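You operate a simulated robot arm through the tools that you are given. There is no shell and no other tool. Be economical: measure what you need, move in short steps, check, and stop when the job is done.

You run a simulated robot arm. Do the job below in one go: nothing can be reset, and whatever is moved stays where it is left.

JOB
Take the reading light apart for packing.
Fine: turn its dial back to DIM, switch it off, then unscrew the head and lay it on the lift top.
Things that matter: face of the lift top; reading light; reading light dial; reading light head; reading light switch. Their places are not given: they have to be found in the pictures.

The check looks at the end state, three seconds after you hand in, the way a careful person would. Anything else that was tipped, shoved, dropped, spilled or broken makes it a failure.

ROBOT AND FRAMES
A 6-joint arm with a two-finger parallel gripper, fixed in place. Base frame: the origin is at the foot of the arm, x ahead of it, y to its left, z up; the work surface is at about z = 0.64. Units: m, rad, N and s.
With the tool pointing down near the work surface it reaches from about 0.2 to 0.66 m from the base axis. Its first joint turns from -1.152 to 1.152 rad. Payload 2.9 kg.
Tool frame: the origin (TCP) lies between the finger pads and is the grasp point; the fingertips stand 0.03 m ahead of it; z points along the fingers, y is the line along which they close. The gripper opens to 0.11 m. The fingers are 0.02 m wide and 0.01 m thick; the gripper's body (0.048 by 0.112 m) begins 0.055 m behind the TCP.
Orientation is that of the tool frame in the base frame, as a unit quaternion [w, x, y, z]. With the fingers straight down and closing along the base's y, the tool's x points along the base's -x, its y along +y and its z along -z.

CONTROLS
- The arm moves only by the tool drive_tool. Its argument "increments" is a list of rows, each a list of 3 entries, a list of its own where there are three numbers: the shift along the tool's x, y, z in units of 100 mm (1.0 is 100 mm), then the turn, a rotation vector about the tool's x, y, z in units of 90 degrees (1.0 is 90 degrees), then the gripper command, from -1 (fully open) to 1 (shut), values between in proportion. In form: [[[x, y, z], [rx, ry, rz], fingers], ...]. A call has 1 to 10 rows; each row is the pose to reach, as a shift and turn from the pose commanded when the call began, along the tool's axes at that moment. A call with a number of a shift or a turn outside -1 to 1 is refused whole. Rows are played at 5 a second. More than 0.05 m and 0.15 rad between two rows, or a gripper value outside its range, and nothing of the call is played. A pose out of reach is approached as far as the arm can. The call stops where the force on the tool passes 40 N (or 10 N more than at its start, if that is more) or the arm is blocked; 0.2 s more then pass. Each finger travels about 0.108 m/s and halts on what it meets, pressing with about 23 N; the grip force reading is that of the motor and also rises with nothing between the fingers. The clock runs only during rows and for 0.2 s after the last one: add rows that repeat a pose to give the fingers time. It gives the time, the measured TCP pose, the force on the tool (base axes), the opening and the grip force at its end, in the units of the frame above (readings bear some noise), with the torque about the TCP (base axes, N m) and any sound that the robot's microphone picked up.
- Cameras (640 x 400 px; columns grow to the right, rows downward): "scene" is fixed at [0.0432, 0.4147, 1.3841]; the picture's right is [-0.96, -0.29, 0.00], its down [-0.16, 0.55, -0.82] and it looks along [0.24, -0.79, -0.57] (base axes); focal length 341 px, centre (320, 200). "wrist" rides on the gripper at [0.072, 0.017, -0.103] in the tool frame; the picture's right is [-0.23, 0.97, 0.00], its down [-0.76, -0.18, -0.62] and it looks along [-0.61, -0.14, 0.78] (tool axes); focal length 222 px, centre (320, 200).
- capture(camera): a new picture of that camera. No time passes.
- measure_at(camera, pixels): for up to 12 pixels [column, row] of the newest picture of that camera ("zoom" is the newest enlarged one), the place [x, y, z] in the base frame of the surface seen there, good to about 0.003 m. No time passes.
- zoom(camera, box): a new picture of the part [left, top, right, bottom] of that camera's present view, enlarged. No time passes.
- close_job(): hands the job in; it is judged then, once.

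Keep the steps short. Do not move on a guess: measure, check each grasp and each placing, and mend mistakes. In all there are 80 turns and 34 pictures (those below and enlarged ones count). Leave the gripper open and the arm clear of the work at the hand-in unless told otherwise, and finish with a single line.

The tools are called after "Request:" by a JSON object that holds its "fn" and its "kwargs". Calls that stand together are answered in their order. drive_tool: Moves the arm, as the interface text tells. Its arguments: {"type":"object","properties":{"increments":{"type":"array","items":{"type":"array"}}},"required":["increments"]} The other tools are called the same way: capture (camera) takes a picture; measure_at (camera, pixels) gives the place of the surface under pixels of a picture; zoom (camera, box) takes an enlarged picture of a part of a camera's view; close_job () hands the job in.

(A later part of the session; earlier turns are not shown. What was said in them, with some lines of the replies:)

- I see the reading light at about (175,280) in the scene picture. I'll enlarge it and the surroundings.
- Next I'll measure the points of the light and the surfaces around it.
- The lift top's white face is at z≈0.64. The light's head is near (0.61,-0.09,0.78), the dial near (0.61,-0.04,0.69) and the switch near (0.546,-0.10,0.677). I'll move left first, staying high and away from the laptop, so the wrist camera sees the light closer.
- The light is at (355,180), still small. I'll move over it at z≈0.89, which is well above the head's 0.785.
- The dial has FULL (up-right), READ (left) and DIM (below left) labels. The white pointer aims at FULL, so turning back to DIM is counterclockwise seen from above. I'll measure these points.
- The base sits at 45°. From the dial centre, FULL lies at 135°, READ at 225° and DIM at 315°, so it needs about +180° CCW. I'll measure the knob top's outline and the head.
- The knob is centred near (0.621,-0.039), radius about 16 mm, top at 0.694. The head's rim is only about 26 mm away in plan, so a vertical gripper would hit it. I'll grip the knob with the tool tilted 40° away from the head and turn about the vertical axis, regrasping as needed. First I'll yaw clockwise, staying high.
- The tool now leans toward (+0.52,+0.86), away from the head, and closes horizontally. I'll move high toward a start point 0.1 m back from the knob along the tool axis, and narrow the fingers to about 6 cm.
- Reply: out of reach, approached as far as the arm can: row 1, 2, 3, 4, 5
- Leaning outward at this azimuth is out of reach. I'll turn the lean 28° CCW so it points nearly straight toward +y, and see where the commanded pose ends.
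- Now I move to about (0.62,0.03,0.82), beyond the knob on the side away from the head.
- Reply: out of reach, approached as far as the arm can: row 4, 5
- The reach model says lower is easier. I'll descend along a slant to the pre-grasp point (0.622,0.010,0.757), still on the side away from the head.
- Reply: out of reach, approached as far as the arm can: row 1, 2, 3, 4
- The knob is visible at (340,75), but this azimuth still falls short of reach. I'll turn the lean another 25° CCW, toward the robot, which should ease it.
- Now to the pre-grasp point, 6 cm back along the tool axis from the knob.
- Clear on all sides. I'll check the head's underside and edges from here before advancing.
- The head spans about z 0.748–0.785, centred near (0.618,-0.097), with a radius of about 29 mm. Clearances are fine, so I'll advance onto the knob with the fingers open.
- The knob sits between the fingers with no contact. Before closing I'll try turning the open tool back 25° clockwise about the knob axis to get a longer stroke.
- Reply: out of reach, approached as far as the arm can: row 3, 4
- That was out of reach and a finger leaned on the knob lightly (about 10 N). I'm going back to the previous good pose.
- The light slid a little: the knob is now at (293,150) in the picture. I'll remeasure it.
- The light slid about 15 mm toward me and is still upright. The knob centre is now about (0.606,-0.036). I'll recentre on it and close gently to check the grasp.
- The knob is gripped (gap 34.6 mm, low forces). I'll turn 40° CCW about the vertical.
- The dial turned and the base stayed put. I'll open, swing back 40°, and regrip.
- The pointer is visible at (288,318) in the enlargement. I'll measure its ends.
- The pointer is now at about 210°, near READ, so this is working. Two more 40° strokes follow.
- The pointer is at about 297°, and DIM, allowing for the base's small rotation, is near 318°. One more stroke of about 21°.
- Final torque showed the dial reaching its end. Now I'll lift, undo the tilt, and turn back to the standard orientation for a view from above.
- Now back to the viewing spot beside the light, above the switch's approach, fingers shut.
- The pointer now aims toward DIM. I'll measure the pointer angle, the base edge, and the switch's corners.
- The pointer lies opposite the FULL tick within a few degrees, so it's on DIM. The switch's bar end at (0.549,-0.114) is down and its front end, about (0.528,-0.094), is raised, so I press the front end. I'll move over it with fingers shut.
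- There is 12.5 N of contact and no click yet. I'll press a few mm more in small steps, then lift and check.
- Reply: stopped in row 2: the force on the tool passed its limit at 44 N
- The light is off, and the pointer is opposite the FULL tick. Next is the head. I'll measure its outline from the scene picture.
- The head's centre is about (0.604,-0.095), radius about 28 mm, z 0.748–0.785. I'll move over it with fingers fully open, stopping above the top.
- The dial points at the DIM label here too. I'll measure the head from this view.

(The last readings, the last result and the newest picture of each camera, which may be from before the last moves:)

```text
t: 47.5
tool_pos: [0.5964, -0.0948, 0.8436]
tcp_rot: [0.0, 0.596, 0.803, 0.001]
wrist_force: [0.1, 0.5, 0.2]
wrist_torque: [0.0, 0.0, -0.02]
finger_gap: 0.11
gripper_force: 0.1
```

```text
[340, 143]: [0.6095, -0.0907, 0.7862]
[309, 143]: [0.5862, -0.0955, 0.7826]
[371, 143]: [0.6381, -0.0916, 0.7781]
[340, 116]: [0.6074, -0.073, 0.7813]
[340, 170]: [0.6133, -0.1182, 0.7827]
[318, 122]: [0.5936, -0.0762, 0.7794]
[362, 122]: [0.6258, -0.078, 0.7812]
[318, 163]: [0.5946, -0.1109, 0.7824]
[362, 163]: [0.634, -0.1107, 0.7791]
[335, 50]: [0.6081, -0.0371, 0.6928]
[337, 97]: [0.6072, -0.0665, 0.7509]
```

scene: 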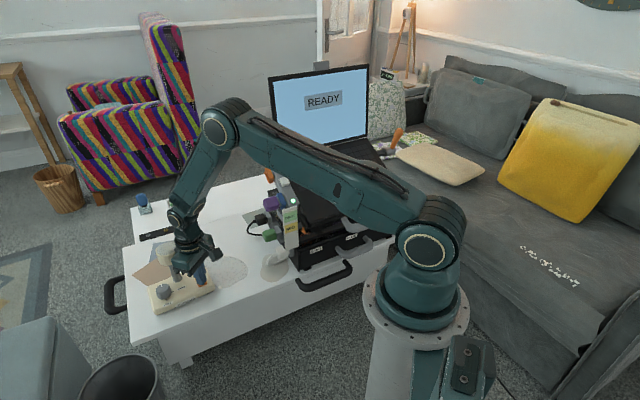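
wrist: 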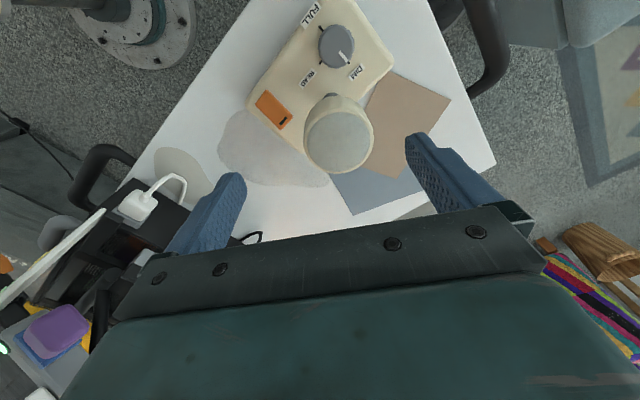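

The head is centred at about (0.608,-0.095). I'll recentre, descend so the pads straddle the head (TCP z≈0.766), and close.

Request:
{"fn": "drive_tool", "kwargs": {"increments": [[[-0.031, 0.105, 0.1], [0, 0, 0], -1], [[-0.031, 0.105, 0.4], [0, 0, 0], -1], [[-0.031, 0.105, 0.775], [0, 0, 0], -1], [[-0.031, 0.105, 0.775], [0, 0, 0], -1], [[-0.031, 0.105, 0.775], [0, 0, 0], -0.3], [[-0.031, 0.105, 0.775], [0, 0, 0], 0.2], [[-0.031, 0.105, 0.775], [0, 0, 0], 1], [[-0.031, 0.105, 0.775], [0, 0, 0], 1]]}}

```text
t: 49.3
tool_pos: [0.6074, -0.0943, 0.7662]
tcp_rot: [0.002, 0.596, 0.803, 0.0]
wrist_force: [3.8, 0.5, -2.3]
wrist_torque: [0.03, -0.07, 0.0]
finger_gap: 0.0569
gripper_force: 22.8
```

The head is gripped (57 mm). I'll turn CCW, watching force and torque.

Request:
{"fn": "drive_tool", "kwargs": {"increments": [[[0, 0, 0], [0, 0, -0.09], 1], [[0, 0, 0], [0, 0, -0.18], 1], [[0, 0, 0], [0, 0, -0.27], 1], [[0, 0, 0], [0, 0, -0.36], 1], [[0, 0, 0], [0, 0, -0.45], 1], [[0, 0, 0], [0, 0, -0.45], 1]]}}

```text
t: 50.7
tool_pos: [0.606, -0.0948, 0.7681]
tcp_rot: [0.001, 0.28, 0.96, 0.0]
wrist_force: [-0.5, 0.2, -9.7]
wrist_torque: [-0.16, -0.12, -0.04]
finger_gap: 0.0569
gripper_force: 22.6
```

The vertical force is -9.7 N, so something is changing. I'll look before going on.

Request:
{"fn": "capture", "kwargs": {"camera": "wrist"}}

```text
7 pictures are left
```

wrist: 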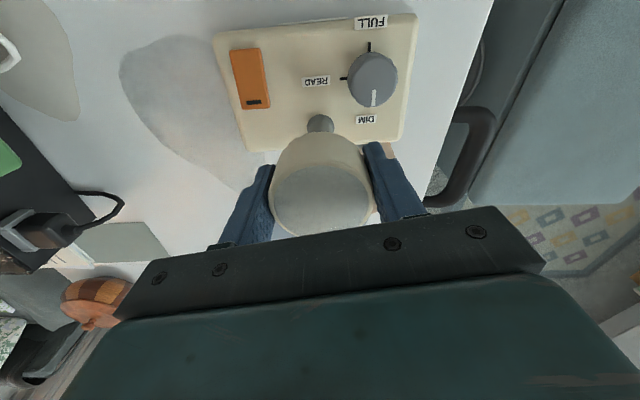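

Request:
{"fn": "measure_at", "kwargs": {"camera": "wrist", "pixels": [[216, 38], [414, 18], [402, 140], [246, 148], [250, 78], [373, 75], [320, 122], [322, 195], [322, 150]]}}

```text
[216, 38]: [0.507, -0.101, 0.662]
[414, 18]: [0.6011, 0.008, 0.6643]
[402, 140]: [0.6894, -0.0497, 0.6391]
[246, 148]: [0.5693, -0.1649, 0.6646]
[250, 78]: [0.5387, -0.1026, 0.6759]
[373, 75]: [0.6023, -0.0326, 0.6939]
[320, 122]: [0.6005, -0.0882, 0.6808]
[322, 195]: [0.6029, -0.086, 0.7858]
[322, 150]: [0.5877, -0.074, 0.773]
```

The base hasn't moved or lifted; only the head turned. I'll continue CCW.

Request:
{"fn": "drive_tool", "kwargs": {"increments": [[[0, 0, 0], [0, 0, -0.09], 1], [[0, 0, 0], [0, 0, -0.18], 1], [[0, 0, 0], [0, 0, -0.27], 1], [[0, 0, 0], [0, 0, -0.36], 1], [[0, 0, 0], [0, 0, -0.45], 1], [[0, 0, 0], [0, 0, -0.45], 1]]}}

```text
t: 52.1
tool_pos: [0.6069, -0.0944, 0.7684]
tcp_rot: [0.002, -0.07, 0.998, 0.0]
wrist_force: [0.8, 0.7, -4.9]
wrist_torque: [-0.23, 0.27, 0.0]
finger_gap: 0.057
gripper_force: 23.2
```

Forces are small and it turns freely. Another 81° CCW.

Request:
{"fn": "drive_tool", "kwargs": {"increments": [[[0, 0, 0], [0, 0, -0.09], 1], [[0, 0, 0], [0, 0, -0.18], 1], [[0, 0, 0], [0, 0, -0.27], 1], [[0, 0, 0], [0, 0, -0.36], 1], [[0, 0, 0], [0, 0, -0.45], 1], [[0, 0, 0], [0, 0, -0.54], 1], [[0, 0, 0], [0, 0, -0.63], 1], [[0, 0, 0], [0, 0, -0.72], 1], [[0, 0, 0], [0, 0, -0.81], 1], [[0, 0, 0], [0, 0, -0.81], 1]]}}

```text
t: 54.3
tool_pos: [0.6083, -0.0956, 0.7682]
tcp_rot: [0.002, -0.649, 0.761, -0.001]
wrist_force: [6.2, -1.4, 1.5]
wrist_torque: [-0.01, 0.05, 0.01]
finger_gap: 0.057
gripper_force: 22.4
```

162° so far with low forces. I'll go 54° more, then test with a slight lift.

Request:
{"fn": "drive_tool", "kwargs": {"increments": [[[0, 0, 0], [0, 0, -0.09], 1], [[0, 0, 0], [0, 0, -0.18], 1], [[0, 0, 0], [0, 0, -0.27], 1], [[0, 0, 0], [0, 0, -0.36], 1], [[0, 0, 0], [0, 0, -0.45], 1], [[0, 0, 0], [0, 0, -0.54], 1], [[0, 0, 0], [0, 0, -0.6], 1], [[0, 0, -0.01], [0, 0, -0.6], 1], [[0, 0, -0.02], [0, 0, -0.6], 1], [[0, 0, -0.02], [0, 0, -0.6], 1]]}}

```text
t: 56.5
tool_pos: [0.6068, -0.0957, 0.7705]
tcp_rot: [-0.001, 0.923, -0.384, 0.0]
wrist_force: [3.3, -0.5, -0.1]
wrist_torque: [0.0, -0.31, 0.01]
finger_gap: 0.057
gripper_force: 22.9
```

The 2 mm lift gave no vertical force. I'll lift another 4 mm slowly to test whether it's free.

Request:
{"fn": "drive_tool", "kwargs": {"increments": [[[0, 0, -0.01], [0, 0, 0], 1], [[0, 0, -0.02], [0, 0, 0], 1], [[0, 0, -0.03], [0, 0, 0], 1], [[0, 0, -0.04], [0, 0, 0], 1], [[0, 0, -0.04], [0, 0, 0], 1]]}}

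Request:
{"fn": "zoom", "kwargs": {"camera": "scene", "box": [120, 220, 248, 320]}}

```text
t: 57.7
tool_pos: [0.6078, -0.0936, 0.775]
tcp_rot: [0.0, 0.924, -0.384, 0.001]
wrist_force: [-0.1, -0.1, -10.7]
wrist_torque: [-0.2, -0.2, -0.01]
finger_gap: 0.057
gripper_force: 23.6
```

```text
4.00 times, centred on (184, 270) of scene
```

zoom: 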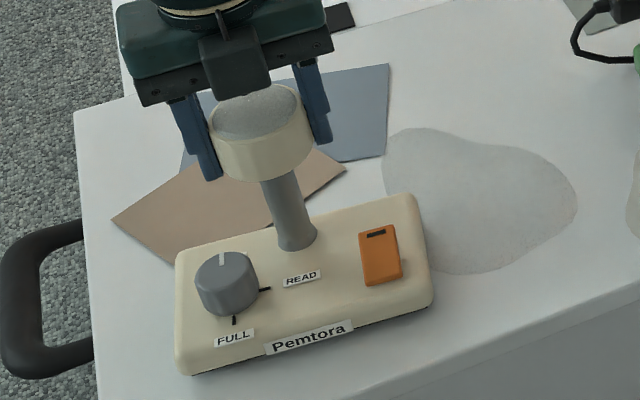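

The head isn't free yet: -10.7 N suggests it is carrying the light's weight. I'll lower 5 mm back and check that the base sits flat and the force is near zero.

Request:
{"fn": "drive_tool", "kwargs": {"increments": [[[0, 0, 0.02], [0, 0, 0], 1], [[0, 0, 0.04], [0, 0, 0], 1], [[0, 0, 0.05], [0, 0, 0], 1], [[0, 0, 0.05], [0, 0, 0], 1]]}}

Request:
{"fn": "measure_at", "kwargs": {"camera": "zoom", "pixels": [[190, 360], [425, 290], [405, 205], [185, 265], [380, 255], [225, 265], [295, 240], [255, 115], [340, 340]]}}

```text
t: 58.7
tool_pos: [0.6064, -0.0936, 0.77]
tcp_rot: [0.0, 0.923, -0.384, 0.001]
wrist_force: [-0.7, 0.0, -7.5]
wrist_torque: [-0.15, 0.16, 0.02]
finger_gap: 0.0568
gripper_force: 22.8
```

```text
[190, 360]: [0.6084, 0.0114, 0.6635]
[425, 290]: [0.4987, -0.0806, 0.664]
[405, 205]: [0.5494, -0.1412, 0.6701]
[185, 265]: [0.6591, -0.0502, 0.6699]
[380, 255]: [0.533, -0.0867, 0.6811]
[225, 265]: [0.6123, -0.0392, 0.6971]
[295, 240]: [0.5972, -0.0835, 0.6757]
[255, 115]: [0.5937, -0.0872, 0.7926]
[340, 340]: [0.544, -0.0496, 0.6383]
```

It's still carrying weight at z 0.770. I'll lower 1 mm at a time until the force reaches zero.

Request:
{"fn": "drive_tool", "kwargs": {"increments": [[[0, 0, 0.01], [0, 0, 0], 1], [[0, 0, 0.02], [0, 0, 0], 1], [[0, 0, 0.02], [0, 0, 0], 1]]}}

Request:
{"fn": "drive_tool", "kwargs": {"increments": [[[0, 0, 0.01], [0, 0, 0], 1], [[0, 0, 0.02], [0, 0, 0], 1], [[0, 0, 0.02], [0, 0, 0], 1]]}}

```text
t: 59.5
tool_pos: [0.6081, -0.0949, 0.7697]
tcp_rot: [-0.001, 0.923, -0.385, 0.004]
wrist_force: [-3.0, 1.0, 12.5]
wrist_torque: [0.21, 0.48, 0.0]
finger_gap: 0.0568
gripper_force: 23.3
```

```text
t: 60.3
tool_pos: [0.6081, -0.0952, 0.7686]
tcp_rot: [0.0, 0.923, -0.384, 0.003]
wrist_force: [-0.1, 1.2, 20.3]
wrist_torque: [-0.01, 0.08, 0.01]
finger_gap: 0.0567
gripper_force: 22.7
```

It's seated again. I'll open and unwind the wrist clockwise to regrip for more turns.

Request:
{"fn": "drive_tool", "kwargs": {"increments": [[[0, 0, 0], [0, 0, 0], -0.5], [[0, 0, 0], [0, 0, 0], -1], [[0, 0, 0], [0, 0, 0.09], -1], [[0, 0, 0], [0, 0, 0.18], -1], [[0, 0, 0], [0, 0, 0.27], -1], [[0, 0, 0], [0, 0, 0.36], -1], [[0, 0, 0], [0, 0, 0.45], -1], [[0, 0, 0], [0, 0, 0.54], -1], [[0, 0, 0], [0, 0, 0.63], -1], [[0, 0, 0], [0, 0, 0.72], -1]]}}

Request:
{"fn": "drive_tool", "kwargs": {"increments": [[[0, 0, 0], [0, 0, 0.09], -1], [[0, 0, 0], [0, 0, 0.18], -1], [[0, 0, 0], [0, 0, 0.27], -1], [[0, 0, 0], [0, 0, 0.36], -1], [[0, 0, 0], [0, 0, 0.45], -1], [[0, 0, 0], [0, 0, 0.54], -1], [[0, 0, 0], [0, 0, 0.63], -1], [[0, 0, 0], [0, 0, 0.72], -1], [[0, 0, 0], [0, 0, 0.81], -1], [[0, 0, 0], [0, 0, 0.9], -1]]}}

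Request:
{"fn": "drive_tool", "kwargs": {"increments": [[[0, 0, 0], [0, 0, 0.09], -1], [[0, 0, 0], [0, 0, 0.18], -1], [[0, 0, 0], [0, 0, 0.27], -1], [[0, 0, 0], [0, 0, 0.36], -1], [[0, 0, 0], [0, 0, 0.45], -1], [[0, 0, 0], [0, 0, 0.54], -1], [[0, 0, 0], [0, 0, 0.63], -1], [[0, 0, 0], [0, 0, 0.72], -1], [[0, 0, 0], [0, 0, 0.81], -1], [[0, 0, 0], [0, 0, 0.9], -1]]}}

Request:
{"fn": "capture", "kwargs": {"camera": "wrist"}}

```text
t: 62.5
tool_pos: [0.6062, -0.0938, 0.7664]
tcp_rot: [0.001, -0.572, 0.82, -0.001]
wrist_force: [-0.3, -0.2, 0.2]
wrist_torque: [0.0, 0.0, 0.0]
finger_gap: 0.1101
gripper_force: 0.0
```

```text
t: 64.7
tool_pos: [0.6065, -0.0951, 0.7662]
tcp_rot: [0.002, 0.098, 0.995, 0.0]
wrist_force: [-0.2, -1.1, -0.2]
wrist_torque: [-0.02, 0.02, -0.02]
finger_gap: 0.1099
gripper_force: 0.0
```

```text
t: 66.9
tool_pos: [0.6075, -0.0956, 0.7656]
tcp_rot: [0.001, 0.721, 0.693, 0.001]
wrist_force: [-0.2, 0.1, -0.3]
wrist_torque: [0.02, -0.01, -0.01]
finger_gap: 0.1099
gripper_force: 0.1
```

```text
5 pictures are left
```

wrist: 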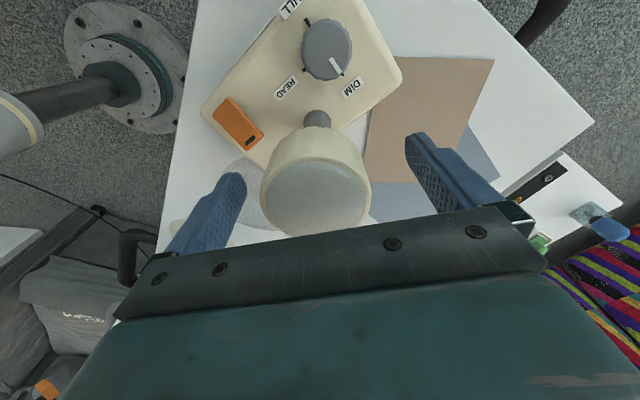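

The light stands well. I'll measure the head and base heights.

Request:
{"fn": "measure_at", "kwargs": {"camera": "wrist", "pixels": [[317, 195], [266, 195], [368, 195], [317, 164], [317, 232], [317, 135], [220, 85], [370, 20], [210, 108], [398, 70], [327, 45], [240, 125]]}}

```text
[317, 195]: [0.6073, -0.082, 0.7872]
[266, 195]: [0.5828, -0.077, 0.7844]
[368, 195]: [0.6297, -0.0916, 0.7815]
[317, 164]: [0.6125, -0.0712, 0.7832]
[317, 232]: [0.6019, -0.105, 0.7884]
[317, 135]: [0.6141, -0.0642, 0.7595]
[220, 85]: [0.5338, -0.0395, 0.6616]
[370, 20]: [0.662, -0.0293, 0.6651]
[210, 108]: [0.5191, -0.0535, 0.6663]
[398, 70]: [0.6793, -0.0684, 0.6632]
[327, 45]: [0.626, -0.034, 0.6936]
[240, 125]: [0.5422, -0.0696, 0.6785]
```

The base is flat and the head's top has risen to about 0.787, so it is unscrewing. I'll regrip and turn on, rising slightly.

Request:
{"fn": "drive_tool", "kwargs": {"increments": [[[0, 0, -0.02], [0, 0, 0], -0.3], [[0, 0, -0.02], [0, 0, 0], 0.2], [[0, 0, -0.02], [0, 0, 0], 1], [[0, 0, -0.02], [0, 0, 0], 1], [[0, 0, -0.02], [0, 0, -0.09], 1], [[0, 0, -0.02], [0, 0, -0.18], 1], [[0, 0, -0.022], [0, 0, -0.27], 1], [[0, 0, -0.024], [0, 0, -0.36], 1], [[0, 0, -0.026], [0, 0, -0.45], 1], [[0, 0, -0.028], [0, 0, -0.54], 1]]}}

Request:
{"fn": "drive_tool", "kwargs": {"increments": [[[0, 0, -0.001], [0, 0, -0.09], 1], [[0, 0, -0.002], [0, 0, -0.18], 1], [[0, 0, -0.003], [0, 0, -0.27], 1], [[0, 0, -0.004], [0, 0, -0.36], 1], [[0, 0, -0.005], [0, 0, -0.45], 1], [[0, 0, -0.006], [0, 0, -0.54], 1], [[0, 0, -0.007], [0, 0, -0.63], 1], [[0, 0, -0.008], [0, 0, -0.72], 1], [[0, 0, -0.009], [0, 0, -0.81], 1], [[0, 0, -0.01], [0, 0, -0.9], 1]]}}

Request:
{"fn": "drive_tool", "kwargs": {"increments": [[[0, 0, -0.001], [0, 0, -0.09], 1], [[0, 0, -0.002], [0, 0, -0.18], 1], [[0, 0, -0.003], [0, 0, -0.27], 1], [[0, 0, -0.004], [0, 0, -0.36], 1], [[0, 0, -0.005], [0, 0, -0.45], 1], [[0, 0, -0.006], [0, 0, -0.54], 1], [[0, 0, -0.007], [0, 0, -0.63], 1], [[0, 0, -0.008], [0, 0, -0.72], 1], [[0, 0, -0.009], [0, 0, -0.81], 1], [[0, 0, -0.01], [0, 0, -0.9], 1]]}}

```text
t: 69.1
tool_pos: [0.6064, -0.0949, 0.7694]
tcp_rot: [0.001, 0.368, 0.93, 0.0]
wrist_force: [0.6, -0.1, 0.7]
wrist_torque: [0.0, 0.01, 0.01]
finger_gap: 0.0568
gripper_force: 23.0
```

```text
t: 71.3
tool_pos: [0.6072, -0.0939, 0.7693]
tcp_rot: [0.002, -0.324, 0.946, 0.0]
wrist_force: [0.9, 3.0, -2.0]
wrist_torque: [0.09, 0.0, 0.02]
finger_gap: 0.0569
gripper_force: 23.4
```

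```text
t: 73.5
tool_pos: [0.607, -0.0948, 0.7701]
tcp_rot: [0.0, 0.86, -0.51, 0.002]
wrist_force: [-3.5, -0.3, -0.8]
wrist_torque: [-0.02, 0.06, -0.06]
finger_gap: 0.0567
gripper_force: 22.7
```

About 427° total. I'll test with a gentle 5 mm lift.

Request:
{"fn": "drive_tool", "kwargs": {"increments": [[[0, 0, -0.01], [0, 0, 0], 1], [[0, 0, -0.02], [0, 0, 0], 1], [[0, 0, -0.03], [0, 0, 0], 1], [[0, 0, -0.04], [0, 0, 0], 1], [[0, 0, -0.05], [0, 0, 0], 1], [[0, 0, -0.05], [0, 0, 0], 1]]}}

Request:
{"fn": "measure_at", "kwargs": {"camera": "scene", "pixels": [[190, 280], [168, 285], [200, 270]]}}

```text
t: 74.9
tool_pos: [0.6065, -0.0954, 0.7762]
tcp_rot: [-0.001, 0.86, -0.51, 0.001]
wrist_force: [0.2, 0.2, -0.3]
wrist_torque: [0.0, 0.01, -0.02]
finger_gap: 0.0568
gripper_force: 23.1
```

```text
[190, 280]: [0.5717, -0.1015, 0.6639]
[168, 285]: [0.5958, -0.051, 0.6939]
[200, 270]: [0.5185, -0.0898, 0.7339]
```

No weight on the tool now; earlier it read -10 N. I'll lift 4 cm more slowly and look.

Request:
{"fn": "drive_tool", "kwargs": {"increments": [[[0, 0, -0.05], [0, 0, 0], 1], [[0, 0, -0.1], [0, 0, 0], 1], [[0, 0, -0.2], [0, 0, 0], 1], [[0, 0, -0.35], [0, 0, 0], 1], [[0, 0, -0.6], [0, 0, 0], 1], [[0, 0, -0.6], [0, 0, 0], 1]]}}

Request:
{"fn": "zoom", "kwargs": {"camera": "scene", "box": [110, 200, 270, 325]}}

```text
t: 76.3
tool_pos: [0.6072, -0.0967, 0.8354]
tcp_rot: [0.0, 0.86, -0.511, 0.002]
wrist_force: [-0.4, 0.4, -0.6]
wrist_torque: [0.02, -0.01, 0.0]
finger_gap: 0.0565
gripper_force: 22.9
```

```text
3.20 times, centred on (190, 262) of scene
```

zoom: 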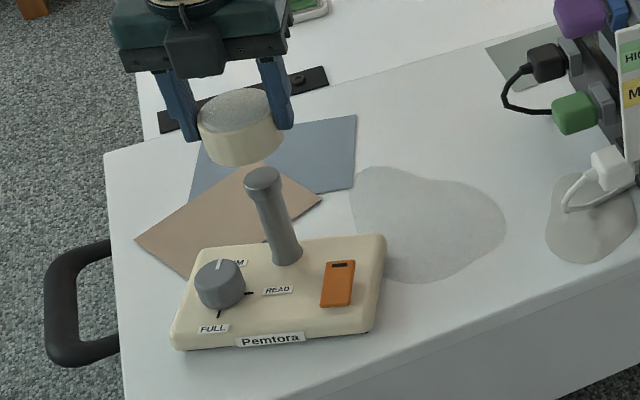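

The head is off and the light stands, dark, with the dial at DIM. I'll look for a bare spot on the white lift top, clear of papers, patches and the edge.

Request:
{"fn": "measure_at", "kwargs": {"camera": "zoom", "pixels": [[140, 290], [150, 340], [135, 380], [190, 375], [250, 375], [300, 370], [480, 150], [430, 140], [510, 170], [395, 150], [450, 120], [490, 180]]}}

Request:
{"fn": "measure_at", "kwargs": {"camera": "zoom", "pixels": [[380, 300], [420, 300], [440, 310], [530, 120], [570, 115], [505, 215], [355, 150], [465, 170], [170, 340], [375, 330], [548, 215], [400, 330]]}}

```text
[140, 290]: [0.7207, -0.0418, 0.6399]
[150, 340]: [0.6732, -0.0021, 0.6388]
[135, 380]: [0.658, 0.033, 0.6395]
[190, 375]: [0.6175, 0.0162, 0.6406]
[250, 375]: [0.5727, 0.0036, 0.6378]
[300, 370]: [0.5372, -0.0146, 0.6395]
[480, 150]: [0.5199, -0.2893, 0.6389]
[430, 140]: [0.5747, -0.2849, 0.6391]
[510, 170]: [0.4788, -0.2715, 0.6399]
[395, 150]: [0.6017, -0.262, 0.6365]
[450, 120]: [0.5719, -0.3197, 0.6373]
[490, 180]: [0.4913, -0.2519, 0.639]
```

```text
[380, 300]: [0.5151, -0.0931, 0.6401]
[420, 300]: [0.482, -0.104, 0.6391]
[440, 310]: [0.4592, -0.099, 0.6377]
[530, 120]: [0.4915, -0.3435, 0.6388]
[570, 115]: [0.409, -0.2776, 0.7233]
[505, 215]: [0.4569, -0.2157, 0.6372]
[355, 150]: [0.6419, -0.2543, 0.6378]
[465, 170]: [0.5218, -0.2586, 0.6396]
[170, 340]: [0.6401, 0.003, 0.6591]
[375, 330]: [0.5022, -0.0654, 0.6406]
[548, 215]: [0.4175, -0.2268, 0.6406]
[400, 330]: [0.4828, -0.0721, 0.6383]
```

I pick a bare spot near (0.55,-0.295), behind the grey patch. I'll check the nearby cable, patch edge, and tall objects.

Request:
{"fn": "measure_at", "kwargs": {"camera": "zoom", "pixels": [[503, 95], [510, 108], [545, 60], [575, 15], [625, 60], [415, 172], [440, 178], [455, 125], [450, 145], [490, 48], [527, 75], [356, 120]]}}

```text
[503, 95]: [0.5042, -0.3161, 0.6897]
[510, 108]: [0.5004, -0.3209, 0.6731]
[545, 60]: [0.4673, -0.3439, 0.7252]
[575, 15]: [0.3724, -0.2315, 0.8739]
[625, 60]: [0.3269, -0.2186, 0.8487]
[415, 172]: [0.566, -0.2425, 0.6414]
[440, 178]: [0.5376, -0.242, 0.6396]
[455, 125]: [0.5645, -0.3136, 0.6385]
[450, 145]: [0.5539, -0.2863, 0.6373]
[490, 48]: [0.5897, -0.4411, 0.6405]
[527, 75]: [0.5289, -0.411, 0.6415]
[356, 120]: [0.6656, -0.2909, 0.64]
```

The cable arcs near (0.504,-0.316), so I'll use (0.58,-0.275) and turn the fingers away from it. First I move over there at height; the head's bottom at about 0.82 clears the stalk.

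Request:
{"fn": "drive_tool", "kwargs": {"increments": [[[0.24, 0.18, 0], [0, 0, 0], 1], [[0.48, 0.36, 0], [0, 0, 0], 1], [[0.72, 0.55, 0], [0, 0, 0], 1], [[0.72, 0.55, 0], [0, 0, 0.09], 1], [[0.72, 0.55, 0], [0, 0, 0.18], 1], [[0.72, 0.55, 0], [0, 0, 0.18], 1]]}}

```text
t: 77.7
tool_pos: [0.5915, -0.1844, 0.8356]
tcp_rot: [-0.001, 0.779, -0.627, 0.0]
wrist_force: [-0.1, -0.7, -0.8]
wrist_torque: [0.01, 0.0, 0.01]
finger_gap: 0.0563
gripper_force: 22.7
```

Request:
{"fn": "drive_tool", "kwargs": {"increments": [[[0.3, 0.1, 0], [0, 0, 0.08], 1], [[0.6, 0.2, 0.1], [0, 0, 0.16], 1], [[0.86, 0.306, 0.3], [0, 0, 0.24], 1], [[0.86, 0.306, 0.6], [0, 0, 0.32], 1], [[0.86, 0.306, 0.9], [0, 0, 0.32], 1], [[0.86, 0.306, 0.9], [0, 0, 0.32], 1]]}}

Request:
{"fn": "capture", "kwargs": {"camera": "scene"}}

```text
t: 79.1
tool_pos: [0.5818, -0.2745, 0.7449]
tcp_rot: [0.001, -0.599, 0.8, -0.002]
wrist_force: [-0.4, -0.6, -1.0]
wrist_torque: [-0.01, 0.01, 0.0]
finger_gap: 0.0564
gripper_force: 23.5
```

```text
3 pictures are left
```

scene: 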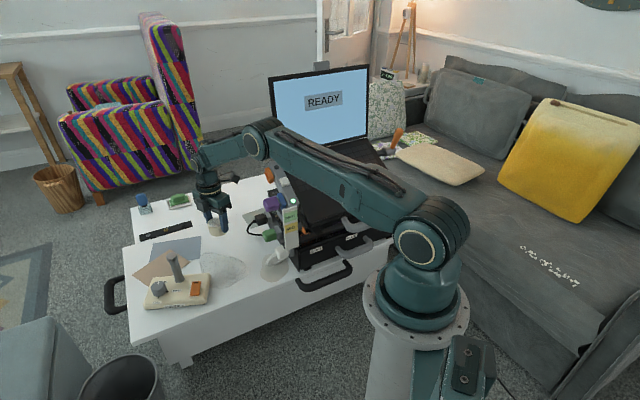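

It's over bare white surface with the cable well clear. I'll lower until the fingertips are about 2 mm above the top (TCP z≈0.673).

Request:
{"fn": "drive_tool", "kwargs": {"increments": [[[0, 0, 0.3], [0, 0, 0], 1], [[0, 0, 0.5], [0, 0, 0], 1], [[0, 0, 0.62], [0, 0, 0], 1], [[0, 0, 0.68], [0, 0, 0], 1], [[0, 0, 0.72], [0, 0, 0], 1], [[0, 0, 0.72], [0, 0, 0], 1]]}}

Request:
{"fn": "zoom", "kwargs": {"camera": "scene", "box": [170, 190, 270, 260]}}

```text
t: 80.2
tool_pos: [0.5848, -0.2761, 0.6825]
tcp_rot: [0.003, -0.599, 0.801, -0.005]
wrist_force: [0.1, 0.4, 3.6]
wrist_torque: [0.04, 0.13, -0.02]
finger_gap: 0.0564
gripper_force: 23.3
stopped in row 5: the force on the tool passed its limit at 46 N (the readings are from after the stop); the commanded pose is now the measured one
```

```text
5.71 times, centred on (220, 225) of scene
```

zoom: 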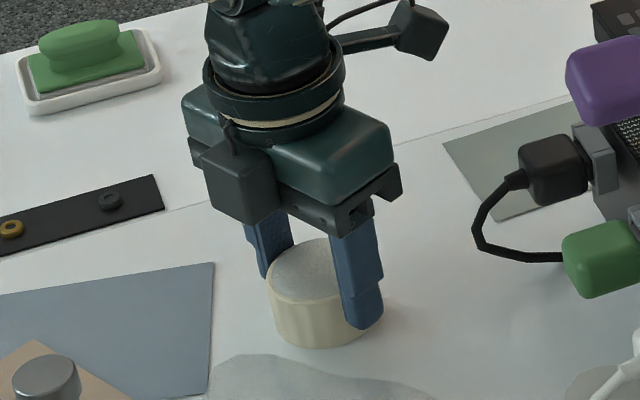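

The head itself reached the surface first and stands on the lift top, so no drop is needed. I'll open partly, then rise straight up.

Request:
{"fn": "drive_tool", "kwargs": {"increments": [[[0, 0, 0], [0, 0, 0], -0.2], [[0, 0, 0], [0, 0, 0], -0.45], [[0, 0, 0], [0, 0, 0], -0.45], [[0, 0, 0], [0, 0, 0], -0.45]]}}

Request:
{"fn": "drive_tool", "kwargs": {"increments": [[[0, 0, -0.2], [0, 0, 0], -0.45], [[0, 0, -0.5], [0, 0, 0], -0.45], [[0, 0, -0.8], [0, 0, 0], -0.45], [[0, 0, -1.0], [0, 0, 0], -0.45], [[-0.4, 0, -1.0], [0, 0, 0], -1], [[-0.8, 0, -1.0], [0, 0, 0], -1]]}}

```text
t: 81.2
tool_pos: [0.5852, -0.2757, 0.6808]
tcp_rot: [0.003, -0.599, 0.801, -0.004]
wrist_force: [0.5, 0.2, 0.5]
wrist_torque: [0.01, 0.0, 0.0]
finger_gap: 0.0798
gripper_force: 0.0
```

```text
t: 82.7
tool_pos: [0.6042, -0.1998, 0.7806]
tcp_rot: [0.002, -0.598, 0.801, -0.004]
wrist_force: [-0.3, 0.4, -0.5]
wrist_torque: [0.02, 0.02, -0.01]
finger_gap: 0.1098
gripper_force: 0.1
```

Now rise and pull back clear of the work.

Request:
{"fn": "drive_tool", "kwargs": {"increments": [[[0, 0, -0.3], [0, 0, 0], -1], [[0, 0, -0.6], [0, 0, 0], -1], [[0, 0.3, -0.9], [0, 0, 0], -1], [[0, 0.6, -1.0], [0, 0, 0], -1], [[0, -0.0, -1.0], [0, 0, 0], -1]]}}

```text
refused: row 5 steps farther than a row can; nothing moved
```

Request:
{"fn": "drive_tool", "kwargs": {"increments": [[[0, 0, -0.3], [0, 0, 0], -1], [[0, 0, -0.6], [0, 0, 0], -1], [[0, 0.3, -0.9], [0, 0, 0], -1], [[0, 0.6, -1.0], [0, 0, 0], -1], [[0, 1.0, -1.0], [0, 0, 0], -1], [[0, 1.0, -1.0], [0, 0, 0], -1]]}}

Request:
{"fn": "zoom", "kwargs": {"camera": "scene", "box": [120, 210, 264, 315]}}

```text
t: 84.0
tool_pos: [0.51, -0.1726, 0.8823]
tcp_rot: [0.003, -0.599, 0.801, -0.005]
wrist_force: [-0.9, -0.8, 0.6]
wrist_torque: [0.01, 0.05, -0.02]
finger_gap: 0.11
gripper_force: 0.1
```

```text
3.81 times, centred on (192, 262) of scene
```

zoom: 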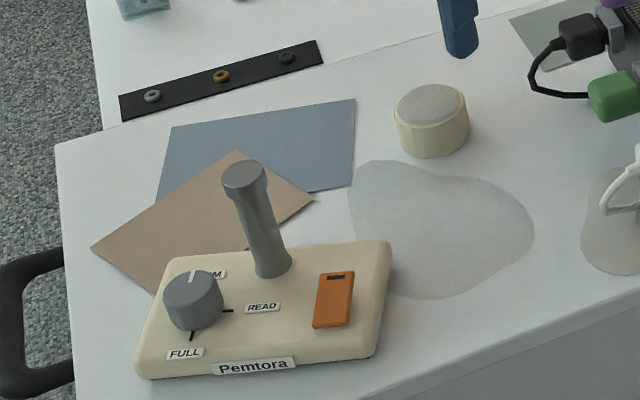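

The head rests upright on the lift top and the light is dark. I'll use the last picture to verify the dial angle closely.

Request:
{"fn": "zoom", "kwargs": {"camera": "scene", "box": [148, 272, 188, 297]}}

Request:
{"fn": "measure_at", "kwargs": {"camera": "scene", "pixels": [[217, 235], [220, 246], [155, 305]]}}

```text
16.00 times, centred on (168, 284) of scene
```

zoom: 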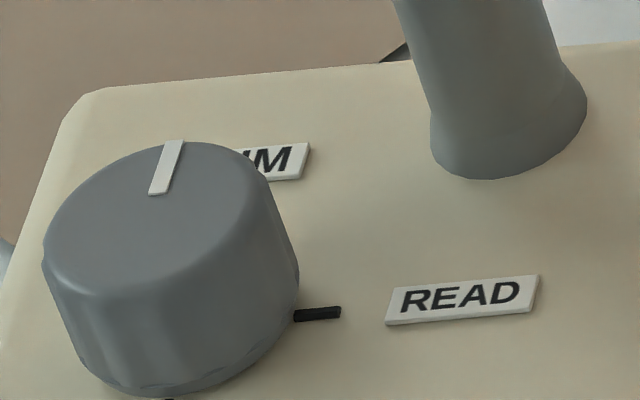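

```text
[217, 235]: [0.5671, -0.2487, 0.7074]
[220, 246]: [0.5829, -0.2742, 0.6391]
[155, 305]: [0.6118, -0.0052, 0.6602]
```

In the close view the dial pointer runs parallel to the label side edges, straight toward DIM. The light is off, the head stands on the lift top, and the gripper is open and clear. Handing in.

Request:
{"fn": "close_job", "kwargs": {}}

```text
The job is handed in.
```

The reading light is dialled back to DIM and switched off, and its head is unscrewed and resting on the lift top; along the way the light slid about 15 mm and its base turned a little, but it stayed upright.
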